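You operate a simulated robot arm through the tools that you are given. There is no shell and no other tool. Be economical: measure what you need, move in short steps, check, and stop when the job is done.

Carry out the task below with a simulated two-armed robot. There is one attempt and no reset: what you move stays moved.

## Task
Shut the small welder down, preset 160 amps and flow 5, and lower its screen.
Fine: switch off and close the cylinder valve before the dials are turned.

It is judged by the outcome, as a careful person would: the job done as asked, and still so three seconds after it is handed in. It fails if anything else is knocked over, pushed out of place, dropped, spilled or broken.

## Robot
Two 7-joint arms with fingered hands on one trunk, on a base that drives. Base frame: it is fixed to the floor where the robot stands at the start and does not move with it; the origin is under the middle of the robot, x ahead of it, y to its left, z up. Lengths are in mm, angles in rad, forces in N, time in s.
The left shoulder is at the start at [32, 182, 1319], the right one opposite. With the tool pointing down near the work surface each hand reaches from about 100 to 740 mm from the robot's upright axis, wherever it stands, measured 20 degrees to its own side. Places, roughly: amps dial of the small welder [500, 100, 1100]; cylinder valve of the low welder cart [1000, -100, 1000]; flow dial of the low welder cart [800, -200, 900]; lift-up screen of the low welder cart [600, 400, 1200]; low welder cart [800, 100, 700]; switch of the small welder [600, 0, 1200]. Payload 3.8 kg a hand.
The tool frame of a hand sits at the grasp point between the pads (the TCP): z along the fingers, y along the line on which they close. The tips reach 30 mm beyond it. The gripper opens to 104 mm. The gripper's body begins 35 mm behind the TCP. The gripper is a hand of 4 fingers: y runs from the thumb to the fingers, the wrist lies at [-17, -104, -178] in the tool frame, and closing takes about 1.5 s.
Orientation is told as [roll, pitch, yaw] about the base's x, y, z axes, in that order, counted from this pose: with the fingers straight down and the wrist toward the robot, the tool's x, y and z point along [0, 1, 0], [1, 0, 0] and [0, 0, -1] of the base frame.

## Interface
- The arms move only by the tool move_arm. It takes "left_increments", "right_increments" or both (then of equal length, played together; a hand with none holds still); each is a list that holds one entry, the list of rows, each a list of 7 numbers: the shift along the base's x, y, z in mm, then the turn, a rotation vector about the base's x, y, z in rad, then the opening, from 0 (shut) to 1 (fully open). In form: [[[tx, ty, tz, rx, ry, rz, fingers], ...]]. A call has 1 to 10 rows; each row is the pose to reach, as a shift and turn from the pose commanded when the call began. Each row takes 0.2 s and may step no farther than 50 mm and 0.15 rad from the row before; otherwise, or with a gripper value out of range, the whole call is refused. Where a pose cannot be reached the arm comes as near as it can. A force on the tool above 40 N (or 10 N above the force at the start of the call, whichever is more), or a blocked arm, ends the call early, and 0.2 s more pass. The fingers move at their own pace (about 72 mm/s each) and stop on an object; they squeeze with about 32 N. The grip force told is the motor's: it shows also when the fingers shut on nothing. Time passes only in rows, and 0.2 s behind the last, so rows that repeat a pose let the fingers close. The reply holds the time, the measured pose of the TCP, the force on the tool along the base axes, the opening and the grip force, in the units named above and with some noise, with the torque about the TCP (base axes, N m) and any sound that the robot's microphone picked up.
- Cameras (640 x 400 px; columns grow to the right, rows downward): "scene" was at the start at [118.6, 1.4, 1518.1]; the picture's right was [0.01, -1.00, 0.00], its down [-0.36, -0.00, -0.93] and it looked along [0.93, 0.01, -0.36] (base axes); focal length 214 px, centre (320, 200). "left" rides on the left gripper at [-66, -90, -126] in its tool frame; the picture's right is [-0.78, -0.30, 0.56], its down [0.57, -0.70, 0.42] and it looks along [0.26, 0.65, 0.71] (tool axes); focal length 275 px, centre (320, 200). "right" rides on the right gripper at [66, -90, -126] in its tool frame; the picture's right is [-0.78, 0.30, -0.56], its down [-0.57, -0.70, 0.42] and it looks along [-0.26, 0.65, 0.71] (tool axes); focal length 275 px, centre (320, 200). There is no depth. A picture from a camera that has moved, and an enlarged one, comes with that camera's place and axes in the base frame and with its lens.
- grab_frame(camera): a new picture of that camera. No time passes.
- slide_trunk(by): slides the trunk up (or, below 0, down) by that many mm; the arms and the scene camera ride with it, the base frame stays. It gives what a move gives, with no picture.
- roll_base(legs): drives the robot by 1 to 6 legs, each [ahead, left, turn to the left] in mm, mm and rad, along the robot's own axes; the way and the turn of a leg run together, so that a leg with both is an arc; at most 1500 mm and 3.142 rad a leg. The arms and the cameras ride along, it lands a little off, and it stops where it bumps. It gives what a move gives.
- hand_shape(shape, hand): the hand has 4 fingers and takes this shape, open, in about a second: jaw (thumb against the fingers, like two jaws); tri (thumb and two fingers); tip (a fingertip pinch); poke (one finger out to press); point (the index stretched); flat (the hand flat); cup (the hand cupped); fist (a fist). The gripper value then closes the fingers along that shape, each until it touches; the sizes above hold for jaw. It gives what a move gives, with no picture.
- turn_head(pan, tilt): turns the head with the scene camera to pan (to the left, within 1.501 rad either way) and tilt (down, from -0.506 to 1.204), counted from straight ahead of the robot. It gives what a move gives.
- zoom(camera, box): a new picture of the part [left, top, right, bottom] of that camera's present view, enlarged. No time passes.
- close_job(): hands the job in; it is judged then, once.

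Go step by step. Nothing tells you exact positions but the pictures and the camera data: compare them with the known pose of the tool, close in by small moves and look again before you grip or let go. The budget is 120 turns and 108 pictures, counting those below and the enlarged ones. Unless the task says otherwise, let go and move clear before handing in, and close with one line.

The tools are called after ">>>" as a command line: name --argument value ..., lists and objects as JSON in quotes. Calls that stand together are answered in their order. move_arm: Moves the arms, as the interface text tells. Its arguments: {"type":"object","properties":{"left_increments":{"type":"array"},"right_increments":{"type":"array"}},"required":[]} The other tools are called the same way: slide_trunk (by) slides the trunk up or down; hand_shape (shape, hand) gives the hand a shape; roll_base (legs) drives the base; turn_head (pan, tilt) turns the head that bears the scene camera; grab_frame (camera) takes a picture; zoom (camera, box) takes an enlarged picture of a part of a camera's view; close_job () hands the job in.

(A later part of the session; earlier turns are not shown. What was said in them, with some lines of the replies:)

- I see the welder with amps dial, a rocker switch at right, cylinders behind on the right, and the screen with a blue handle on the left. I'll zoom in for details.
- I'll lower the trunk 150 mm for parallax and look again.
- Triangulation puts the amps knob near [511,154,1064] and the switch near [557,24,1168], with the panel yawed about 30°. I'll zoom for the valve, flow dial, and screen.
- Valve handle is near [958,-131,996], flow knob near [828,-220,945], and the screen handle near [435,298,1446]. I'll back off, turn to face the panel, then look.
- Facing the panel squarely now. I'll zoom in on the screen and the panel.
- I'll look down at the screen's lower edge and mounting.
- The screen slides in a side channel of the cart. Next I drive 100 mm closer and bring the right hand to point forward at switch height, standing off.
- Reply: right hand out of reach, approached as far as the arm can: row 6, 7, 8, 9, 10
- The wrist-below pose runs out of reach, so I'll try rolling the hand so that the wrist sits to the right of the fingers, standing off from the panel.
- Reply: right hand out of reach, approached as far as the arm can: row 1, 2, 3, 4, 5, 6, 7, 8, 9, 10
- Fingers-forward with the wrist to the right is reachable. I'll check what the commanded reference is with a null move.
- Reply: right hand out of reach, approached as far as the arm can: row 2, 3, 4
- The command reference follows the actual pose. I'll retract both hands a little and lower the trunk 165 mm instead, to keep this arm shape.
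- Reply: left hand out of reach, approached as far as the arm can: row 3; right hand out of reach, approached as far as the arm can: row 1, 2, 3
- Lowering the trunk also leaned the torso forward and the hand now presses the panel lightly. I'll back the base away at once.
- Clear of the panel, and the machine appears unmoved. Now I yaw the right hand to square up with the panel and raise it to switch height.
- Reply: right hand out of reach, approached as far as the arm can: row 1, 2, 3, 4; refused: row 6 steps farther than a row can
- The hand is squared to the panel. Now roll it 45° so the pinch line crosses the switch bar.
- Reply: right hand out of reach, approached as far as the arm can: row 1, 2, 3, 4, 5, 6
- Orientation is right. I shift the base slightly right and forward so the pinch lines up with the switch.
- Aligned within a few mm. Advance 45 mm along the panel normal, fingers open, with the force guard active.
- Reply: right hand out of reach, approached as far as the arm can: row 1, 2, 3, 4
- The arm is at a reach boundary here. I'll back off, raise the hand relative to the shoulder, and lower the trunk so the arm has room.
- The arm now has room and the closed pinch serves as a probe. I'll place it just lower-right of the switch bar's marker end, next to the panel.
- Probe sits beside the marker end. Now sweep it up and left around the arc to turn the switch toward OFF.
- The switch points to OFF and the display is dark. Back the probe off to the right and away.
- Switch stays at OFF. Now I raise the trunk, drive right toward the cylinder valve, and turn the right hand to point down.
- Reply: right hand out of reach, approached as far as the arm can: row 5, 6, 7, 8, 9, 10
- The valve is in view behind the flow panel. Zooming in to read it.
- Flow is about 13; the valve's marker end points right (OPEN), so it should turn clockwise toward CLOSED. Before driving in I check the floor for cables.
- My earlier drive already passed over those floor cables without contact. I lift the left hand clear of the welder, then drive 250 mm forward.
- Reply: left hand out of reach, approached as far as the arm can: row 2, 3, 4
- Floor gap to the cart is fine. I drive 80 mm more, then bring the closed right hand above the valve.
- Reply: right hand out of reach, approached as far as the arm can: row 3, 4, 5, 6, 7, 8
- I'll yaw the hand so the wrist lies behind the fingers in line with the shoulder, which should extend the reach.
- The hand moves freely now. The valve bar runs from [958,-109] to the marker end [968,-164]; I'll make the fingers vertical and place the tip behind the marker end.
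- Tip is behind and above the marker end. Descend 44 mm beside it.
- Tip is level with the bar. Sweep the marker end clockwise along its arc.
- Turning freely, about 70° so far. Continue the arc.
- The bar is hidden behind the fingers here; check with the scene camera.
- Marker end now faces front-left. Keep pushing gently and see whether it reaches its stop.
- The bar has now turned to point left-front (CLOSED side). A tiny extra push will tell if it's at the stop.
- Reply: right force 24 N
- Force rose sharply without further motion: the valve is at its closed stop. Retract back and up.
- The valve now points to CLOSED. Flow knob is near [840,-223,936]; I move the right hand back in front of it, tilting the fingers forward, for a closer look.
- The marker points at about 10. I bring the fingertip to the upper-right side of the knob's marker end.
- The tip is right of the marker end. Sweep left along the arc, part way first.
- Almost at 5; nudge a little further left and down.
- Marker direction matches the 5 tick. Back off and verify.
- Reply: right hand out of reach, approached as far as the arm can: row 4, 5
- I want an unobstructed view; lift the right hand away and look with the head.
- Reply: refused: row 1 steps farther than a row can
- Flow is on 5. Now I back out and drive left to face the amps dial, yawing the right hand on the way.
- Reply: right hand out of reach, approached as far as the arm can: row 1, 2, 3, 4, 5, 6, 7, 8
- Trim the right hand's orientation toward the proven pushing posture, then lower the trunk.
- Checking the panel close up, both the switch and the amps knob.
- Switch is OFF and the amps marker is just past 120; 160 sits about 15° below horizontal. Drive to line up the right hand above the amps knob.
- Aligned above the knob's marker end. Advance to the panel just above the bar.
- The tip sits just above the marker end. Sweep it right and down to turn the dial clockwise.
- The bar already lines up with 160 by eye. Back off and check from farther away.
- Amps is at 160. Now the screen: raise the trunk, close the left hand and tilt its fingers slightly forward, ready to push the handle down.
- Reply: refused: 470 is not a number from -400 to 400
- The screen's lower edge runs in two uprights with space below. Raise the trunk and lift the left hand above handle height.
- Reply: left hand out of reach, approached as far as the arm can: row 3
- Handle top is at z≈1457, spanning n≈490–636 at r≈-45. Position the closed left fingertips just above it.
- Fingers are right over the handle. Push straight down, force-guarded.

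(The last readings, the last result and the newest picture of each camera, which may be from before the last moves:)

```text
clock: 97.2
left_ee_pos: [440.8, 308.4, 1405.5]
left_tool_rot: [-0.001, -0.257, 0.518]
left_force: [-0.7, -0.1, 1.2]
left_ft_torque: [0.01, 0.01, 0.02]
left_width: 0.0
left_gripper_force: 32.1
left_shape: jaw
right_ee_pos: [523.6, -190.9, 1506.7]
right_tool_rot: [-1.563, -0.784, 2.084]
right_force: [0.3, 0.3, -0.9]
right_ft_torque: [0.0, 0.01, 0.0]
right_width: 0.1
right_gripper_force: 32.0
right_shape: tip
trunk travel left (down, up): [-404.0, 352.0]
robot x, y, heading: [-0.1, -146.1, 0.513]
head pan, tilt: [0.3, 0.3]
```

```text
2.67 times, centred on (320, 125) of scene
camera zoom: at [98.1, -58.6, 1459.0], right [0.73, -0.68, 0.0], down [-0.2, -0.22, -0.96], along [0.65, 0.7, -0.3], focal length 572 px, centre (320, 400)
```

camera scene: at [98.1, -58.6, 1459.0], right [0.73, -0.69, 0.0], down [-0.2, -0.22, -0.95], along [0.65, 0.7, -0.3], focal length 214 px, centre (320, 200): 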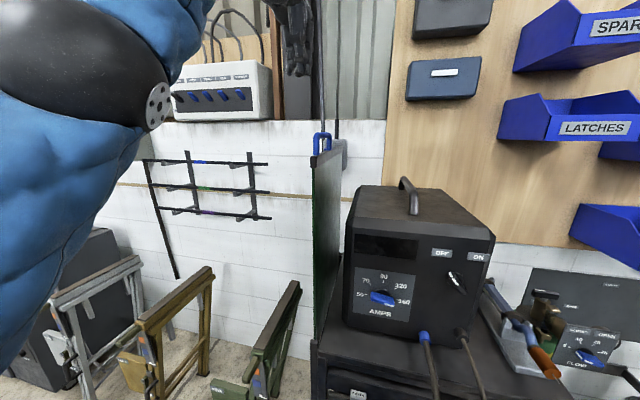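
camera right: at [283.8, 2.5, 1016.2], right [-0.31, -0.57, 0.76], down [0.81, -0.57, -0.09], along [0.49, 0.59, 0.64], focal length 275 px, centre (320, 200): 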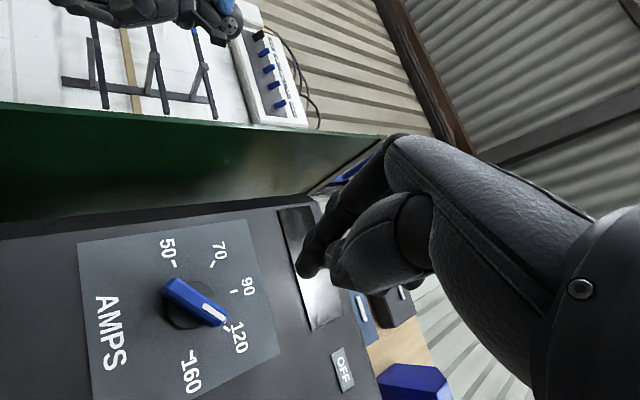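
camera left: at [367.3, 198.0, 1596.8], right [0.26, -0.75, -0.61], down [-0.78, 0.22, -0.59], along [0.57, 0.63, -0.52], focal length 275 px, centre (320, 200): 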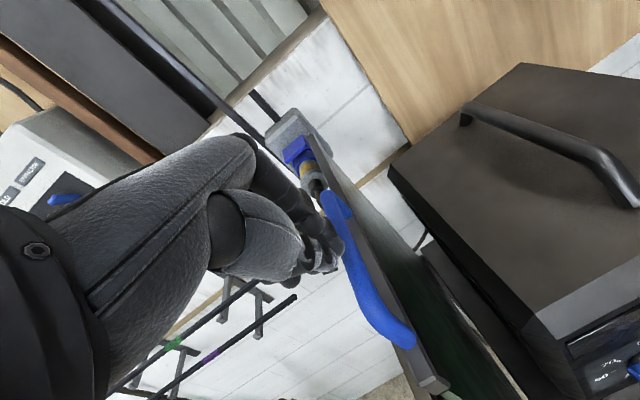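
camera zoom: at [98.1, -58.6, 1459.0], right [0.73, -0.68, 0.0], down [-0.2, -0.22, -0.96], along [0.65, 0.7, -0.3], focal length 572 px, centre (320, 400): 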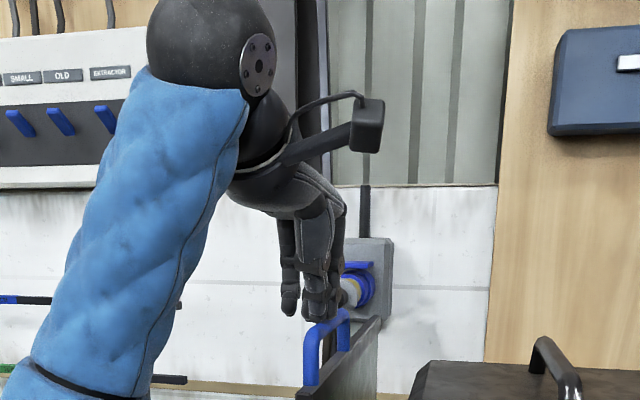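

The screen slides down easily. Keep pushing.

>>> move_arm --left_increments '[[[0, 0, -15, 0, 0, 0, 0], [0, 0, -30, 0, 0, 0, 0], [0, 0, -45, 0, 0, 0, 0], [0, 0, -60, 0, 0, 0, 0], [0, 0, -75, 0, 0, 0, 0], [0, 0, -90, 0, 0, 0, 0], [0, 0, -105, 0, 0, 0, 0], [0, 0, -120, 0, 0, 0, 0], [0, 0, -135, 0, 0, 0, 0], [0, 0, -150, 0, 0, 0, 0]]]'

>>> turn_head --pan 0.3 --tilt 0.6

>>> grab_frame --camera "scene"

```text
clock: 99.5
left_ee_pos: [441.4, 308.4, 1255.2]
left_tool_rot: [0.002, -0.257, 0.516]
left_force: [0.1, -1.0, 1.0]
left_ft_torque: [-0.02, -0.01, 0.01]
left_width: 0.0
left_gripper_force: 32.0
left_shape: jaw
right_ee_pos: [524.0, -190.2, 1507.8]
right_tool_rot: [-1.561, -0.786, 2.084]
right_force: [0.8, -0.4, 0.2]
right_ft_torque: [0.02, 0.0, 0.02]
right_width: 0.2
right_gripper_force: 31.3
right_shape: tip
trunk travel left (down, up): [-404.0, 352.0]
robot x, y, heading: [-1.9, -142.8, 0.513]
head pan, tilt: [0.3, 0.3]
```

```text
clock: 100.2
left_ee_pos: [441.3, 307.2, 1255.5]
left_tool_rot: [0.001, -0.26, 0.514]
left_force: [-0.1, 0.3, -0.3]
left_ft_torque: [-0.01, -0.01, 0.02]
left_width: 0.0
left_gripper_force: 32.3
left_shape: jaw
right_ee_pos: [524.9, -191.6, 1507.9]
right_tool_rot: [-1.562, -0.785, 2.085]
right_force: [0.1, -0.5, 0.8]
right_ft_torque: [-0.01, -0.01, -0.02]
right_width: 0.1
right_gripper_force: 31.9
right_shape: tip
trunk travel left (down, up): [-404.0, 352.0]
robot x, y, heading: [0.7, -143.8, 0.517]
head pan, tilt: [0.3, 0.6]
```

```text
16 pictures are left
camera scene: at [94.9, -62.4, 1431.7], right [0.73, -0.68, 0.0], down [-0.39, -0.41, -0.83], along [0.56, 0.6, -0.56], focal length 214 px, centre (320, 200)
```

scene: 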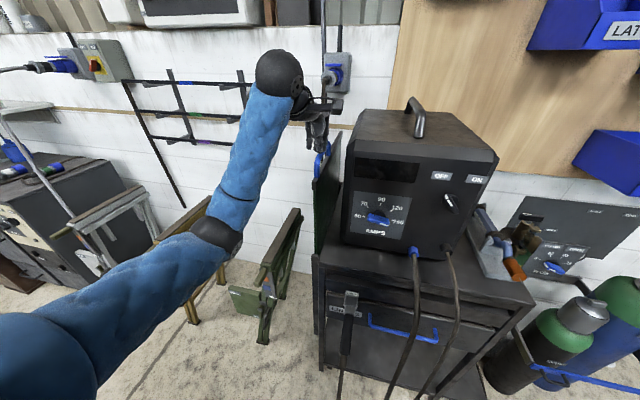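

Continue down; the hand is clear of the welder's side.

>>> move_arm --left_increments '[[[0, 0, -15, 0, 0, 0, 0], [0, 0, -30, 0, 0, 0, 0], [0, 0, -45, 0, 0, 0, 0], [0, 0, -60, 0, 0, 0, 0], [0, 0, -75, 0, 0, 0, 0], [0, 0, -90, 0, 0, 0, 0], [0, 0, -105, 0, 0, 0, 0], [0, 0, -120, 0, 0, 0, 0]]]'

>>> zoom --camera "scene" --box '[250, 80, 450, 280]'

```text
clock: 102.0
left_ee_pos: [442.2, 308.0, 1135.6]
left_tool_rot: [0.001, -0.256, 0.516]
left_force: [-0.3, -0.2, 1.6]
left_ft_torque: [0.0, 0.0, 0.01]
left_width: 0.0
left_gripper_force: 31.9
left_shape: jaw
right_ee_pos: [524.8, -190.1, 1508.2]
right_tool_rot: [-1.563, -0.785, 2.085]
right_force: [0.3, 0.7, 0.4]
right_ft_torque: [-0.01, 0.01, 0.02]
right_width: 0.3
right_gripper_force: 31.9
right_shape: tip
trunk travel left (down, up): [-404.0, 352.0]
robot x, y, heading: [-2.2, -148.8, 0.516]
head pan, tilt: [0.3, 0.6]
```

```text
2.00 times, centred on (350, 180) of scene
camera zoom: at [94.7, -62.5, 1431.6], right [0.73, -0.68, 0.0], down [-0.39, -0.41, -0.83], along [0.56, 0.6, -0.56], focal length 429 px, centre (260, 240)
```

zoom: 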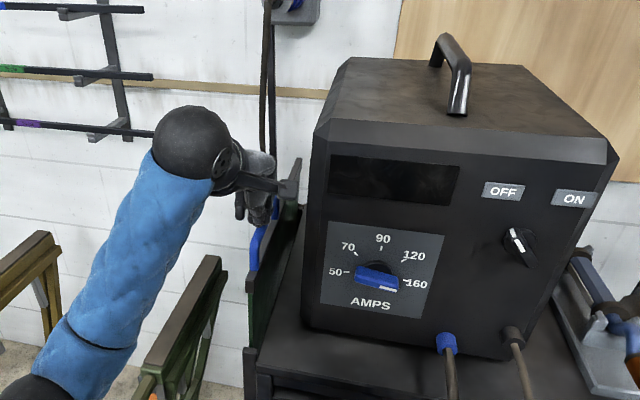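

Still moving freely, clear of the welder. Continue until the stop.

>>> move_arm --left_increments '[[[0, 0, -15, 0, 0, 0, 0], [0, 0, -30, 0, 0, 0, 0], [0, 0, -45, 0, 0, 0, 0], [0, 0, -60, 0, 0, 0, 0], [0, 0, -75, 0, 0, 0, 0], [0, 0, -90, 0, 0, 0, 0]]]'

>>> zoom --camera "scene" --box '[250, 80, 450, 280]'

```text
clock: 103.1
left_ee_pos: [445.7, 307.8, 1090.3]
left_tool_rot: [-0.008, -0.3, 0.516]
left_force: [-4.0, -5.6, 20.4]
left_ft_torque: [-0.16, 0.09, -0.03]
left_width: 0.0
left_gripper_force: 32.4
left_shape: jaw
right_ee_pos: [525.2, -191.4, 1508.4]
right_tool_rot: [-1.559, -0.785, 2.084]
right_force: [0.6, 0.4, -0.3]
right_ft_torque: [0.03, -0.04, 0.04]
right_width: 0.0
right_gripper_force: 32.0
right_shape: tip
trunk travel left (down, up): [-404.0, 352.0]
robot x, y, heading: [1.1, -149.1, 0.511]
head pan, tilt: [0.3, 0.6]
stopped in row 5 (left hand): the force on the tool passed its limit at 48 N (the readings are from after the stop); the commanded pose is now the measured one
```

```text
2.00 times, centred on (350, 180) of scene
camera zoom: at [95.3, -62.8, 1431.6], right [0.73, -0.68, 0.0], down [-0.39, -0.41, -0.82], along [0.56, 0.6, -0.57], focal length 429 px, centre (260, 240)
```

zoom: 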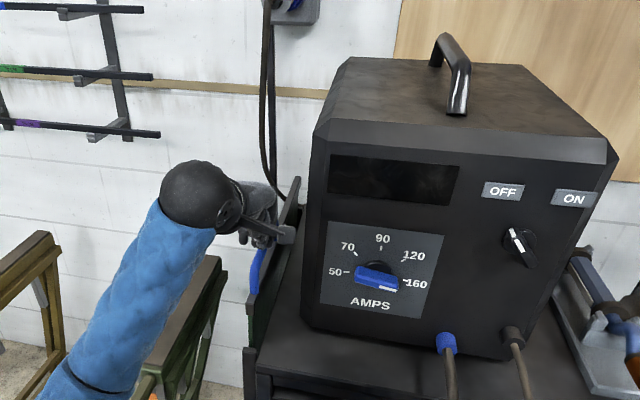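

It hit a firm stop after about 395 mm of travel. Lift the hand off and check that the screen stays down.

>>> move_arm --left_increments '[[[0, 0, 15, 0, 0, 0, 0], [-10, -6, 45, 0, 0, 0, 0], [-20, -11, 90, 0, 0, 0, 0], [-30, -17, 135, 0, 0, 0, 0], [-40, -23, 180, 0, 0, 0, 0], [-50, -29, 225, 0, 0, 0, 0], [-50, -29, 270, 0, 0, 0, 0], [-50, -29, 315, 0, 0, 0, 0]]]'

>>> roll_base --legs '[[-150, 0, 0]]'

>>> grab_frame --camera "scene"

>>> zoom --camera "scene" --box '[250, 100, 450, 300]'

```text
clock: 104.9
left_ee_pos: [392.7, 281.6, 1399.5]
left_tool_rot: [-0.006, -0.288, 0.516]
left_force: [0.0, -0.7, 0.0]
left_ft_torque: [0.03, 0.01, -0.03]
left_width: 0.0
left_gripper_force: 31.8
left_shape: jaw
right_ee_pos: [523.3, -191.0, 1509.0]
right_tool_rot: [-1.562, -0.785, 2.084]
right_force: [0.1, -1.1, -0.4]
right_ft_torque: [0.0, 0.01, 0.02]
right_width: 0.0
right_gripper_force: 31.8
right_shape: tip
trunk travel left (down, up): [-404.0, 352.0]
robot x, y, heading: [2.1, -143.9, 0.523]
head pan, tilt: [0.3, 0.6]
```

```text
clock: 106.3
left_ee_pos: [261.3, 208.1, 1397.8]
left_tool_rot: [-0.004, -0.29, 0.515]
left_force: [-1.2, 0.5, 0.9]
left_ft_torque: [0.01, -0.02, 0.02]
left_width: 0.2
left_gripper_force: 32.1
left_shape: jaw
right_ee_pos: [393.1, -265.3, 1508.6]
right_tool_rot: [-1.562, -0.785, 2.086]
right_force: [0.2, -0.8, 0.4]
right_ft_torque: [-0.01, -0.01, -0.01]
right_width: 0.1
right_gripper_force: 31.9
right_shape: tip
trunk travel left (down, up): [-404.0, 352.0]
robot x, y, heading: [-127.0, -221.9, 0.516]
head pan, tilt: [0.3, 0.6]
```

```text
13 pictures are left
camera scene: at [-36.8, -137.2, 1431.8], right [0.73, -0.68, 0.0], down [-0.39, -0.41, -0.83], along [0.56, 0.6, -0.56], focal length 214 px, centre (320, 200)
```

scene: 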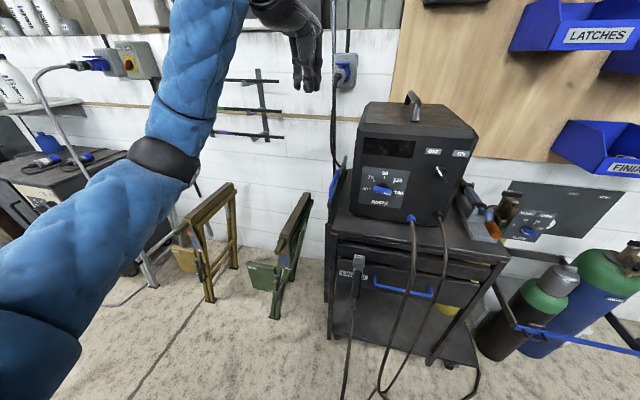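

```text
2.00 times, centred on (350, 200) of scene
camera zoom: at [-36.8, -137.2, 1431.8], right [0.73, -0.68, 0.0], down [-0.39, -0.41, -0.83], along [0.56, 0.6, -0.56], focal length 429 px, centre (260, 200)
```

zoom: 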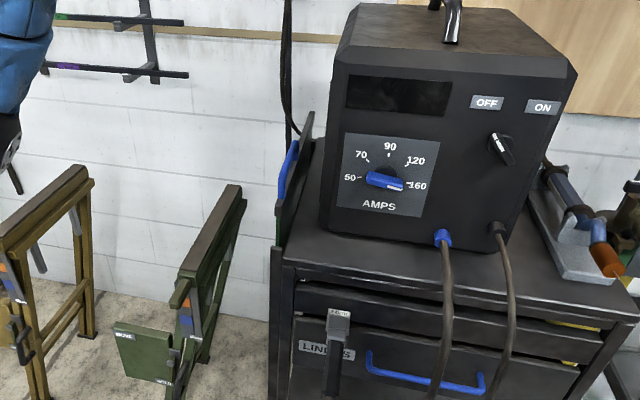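

The screen stays down. Final close checks of the amps dial and flow/valve.

>>> turn_head --pan 0.0 --tilt 0.4

>>> grab_frame --camera "scene"

>>> zoom --camera "scene" --box '[290, 180, 390, 270]'

>>> zoom --camera "scene" --box '[400, 180, 510, 280]'

```text
clock: 107.1
left_ee_pos: [263.7, 207.3, 1397.2]
left_tool_rot: [-0.006, -0.286, 0.517]
left_force: [-0.3, -0.1, -1.1]
left_ft_torque: [0.0, -0.01, -0.03]
left_width: 0.0
left_gripper_force: 31.6
left_shape: jaw
right_ee_pos: [395.0, -264.1, 1507.3]
right_tool_rot: [-1.56, -0.787, 2.085]
right_force: [-1.2, 0.3, -0.3]
right_ft_torque: [0.05, -0.01, -0.04]
right_width: 0.0
right_gripper_force: 31.8
right_shape: tip
trunk travel left (down, up): [-404.0, 352.0]
robot x, y, heading: [-129.7, -219.9, 0.522]
head pan, tilt: [0.0, 0.4]
```

```text
11 pictures are left
camera scene: at [-14.8, -154.6, 1449.7], right [0.5, -0.87, 0.0], down [-0.34, -0.19, -0.92], along [0.8, 0.46, -0.39], focal length 214 px, centre (320, 200)
```

scene: 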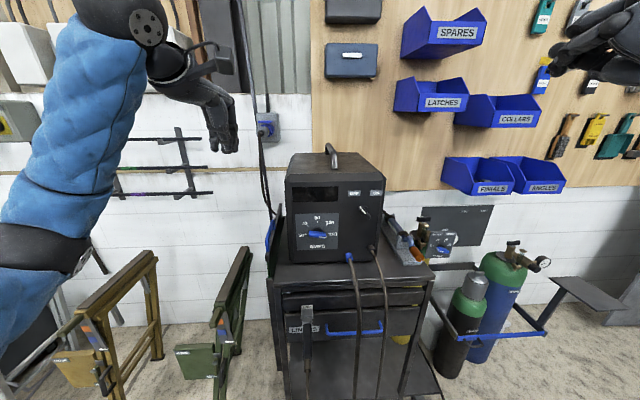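

```text
4.44 times, centred on (340, 225) of scene
camera zoom: at [-14.8, -154.6, 1449.7], right [0.5, -0.87, 0.0], down [-0.34, -0.19, -0.92], along [0.8, 0.46, -0.39], focal length 953 px, centre (231, 89)
```

zoom: 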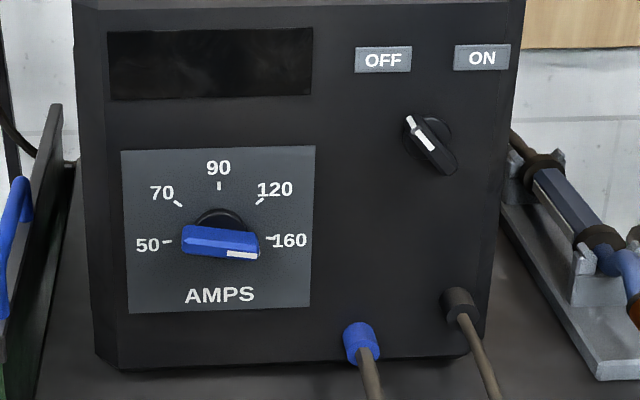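

```text
4.00 times, centred on (455, 230) of scene
camera zoom: at [-14.8, -154.6, 1449.7], right [0.5, -0.87, 0.0], down [-0.34, -0.19, -0.92], along [0.8, 0.46, -0.39], focal length 858 px, centre (-220, 80)
```

zoom: 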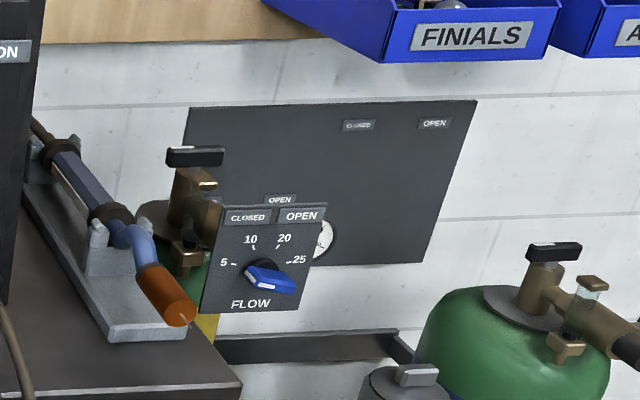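

Zoom tighter on both dials to compare marker and tick angles.

>>> zoom --camera "scene" --box '[316, 212, 364, 242]'

>>> zoom --camera "scene" --box '[448, 232, 486, 258]'

```text
13.33 times, centred on (340, 227) of scene
camera zoom: at [-14.8, -154.6, 1449.7], right [0.5, -0.87, 0.0], down [-0.34, -0.19, -0.92], along [0.8, 0.46, -0.39], focal length 2860 px, centre (53, -160)
```

zoom: 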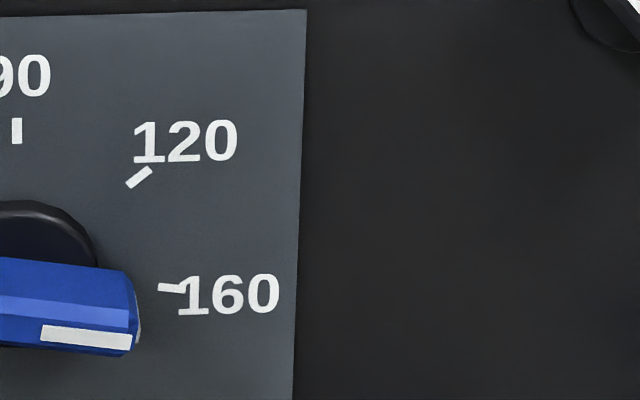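

```text
15.38 times, centred on (467, 245) of scene
camera zoom: at [-14.8, -154.6, 1449.7], right [0.5, -0.87, 0.0], down [-0.34, -0.19, -0.92], along [0.8, 0.46, -0.39], focal length 3300 px, centre (-1942, -492)
```

zoom: 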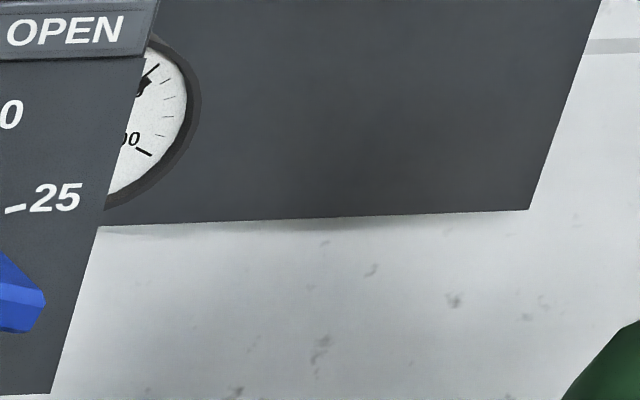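

>>> zoom --camera "scene" --box '[450, 236, 486, 258]'

>>> zoom --camera "scene" --box '[446, 228, 494, 262]'

```text
16.00 times, centred on (468, 247) of scene
camera zoom: at [-14.8, -154.6, 1449.7], right [0.5, -0.87, 0.0], down [-0.34, -0.19, -0.92], along [0.8, 0.46, -0.39], focal length 3432 px, centre (-2048, -552)
```

zoom: 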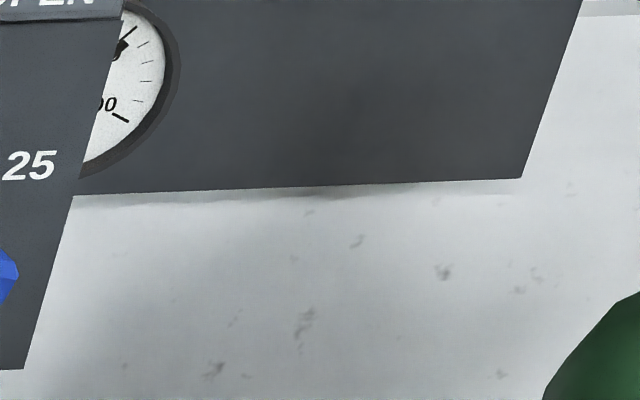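

```text
11.76 times, centred on (470, 245) of scene
camera zoom: at [-14.8, -154.6, 1449.7], right [0.5, -0.87, 0.0], down [-0.34, -0.19, -0.92], along [0.8, 0.46, -0.39], focal length 2523 px, centre (-1445, -329)
```

zoom: 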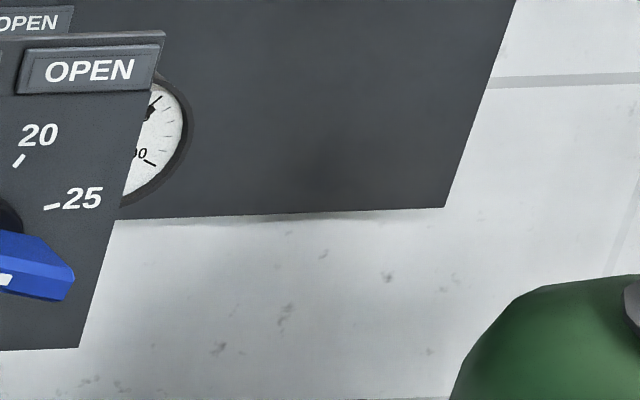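

>>> zoom --camera "scene" --box '[425, 236, 457, 260]'

```text
16.00 times, centred on (441, 248) of scene
camera zoom: at [-14.8, -154.6, 1449.7], right [0.5, -0.87, 0.0], down [-0.34, -0.19, -0.92], along [0.8, 0.46, -0.39], focal length 3432 px, centre (-1616, -568)
```

zoom: 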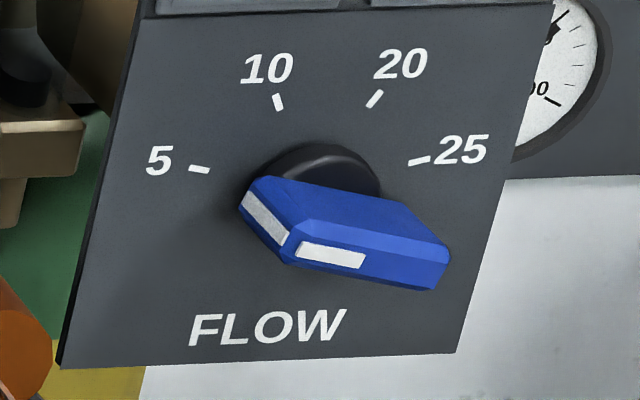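

Both dials line up with their ticks (160 and 5). The switch is OFF, the valve is at its closed stop, the screen is down, and both hands are clear.

>>> close_job

```text
The job is handed in.
```

The welder is switched off and its cylinder valve closed; I then set flow to 5 and amps to 160, and lowered the screen to its stop.
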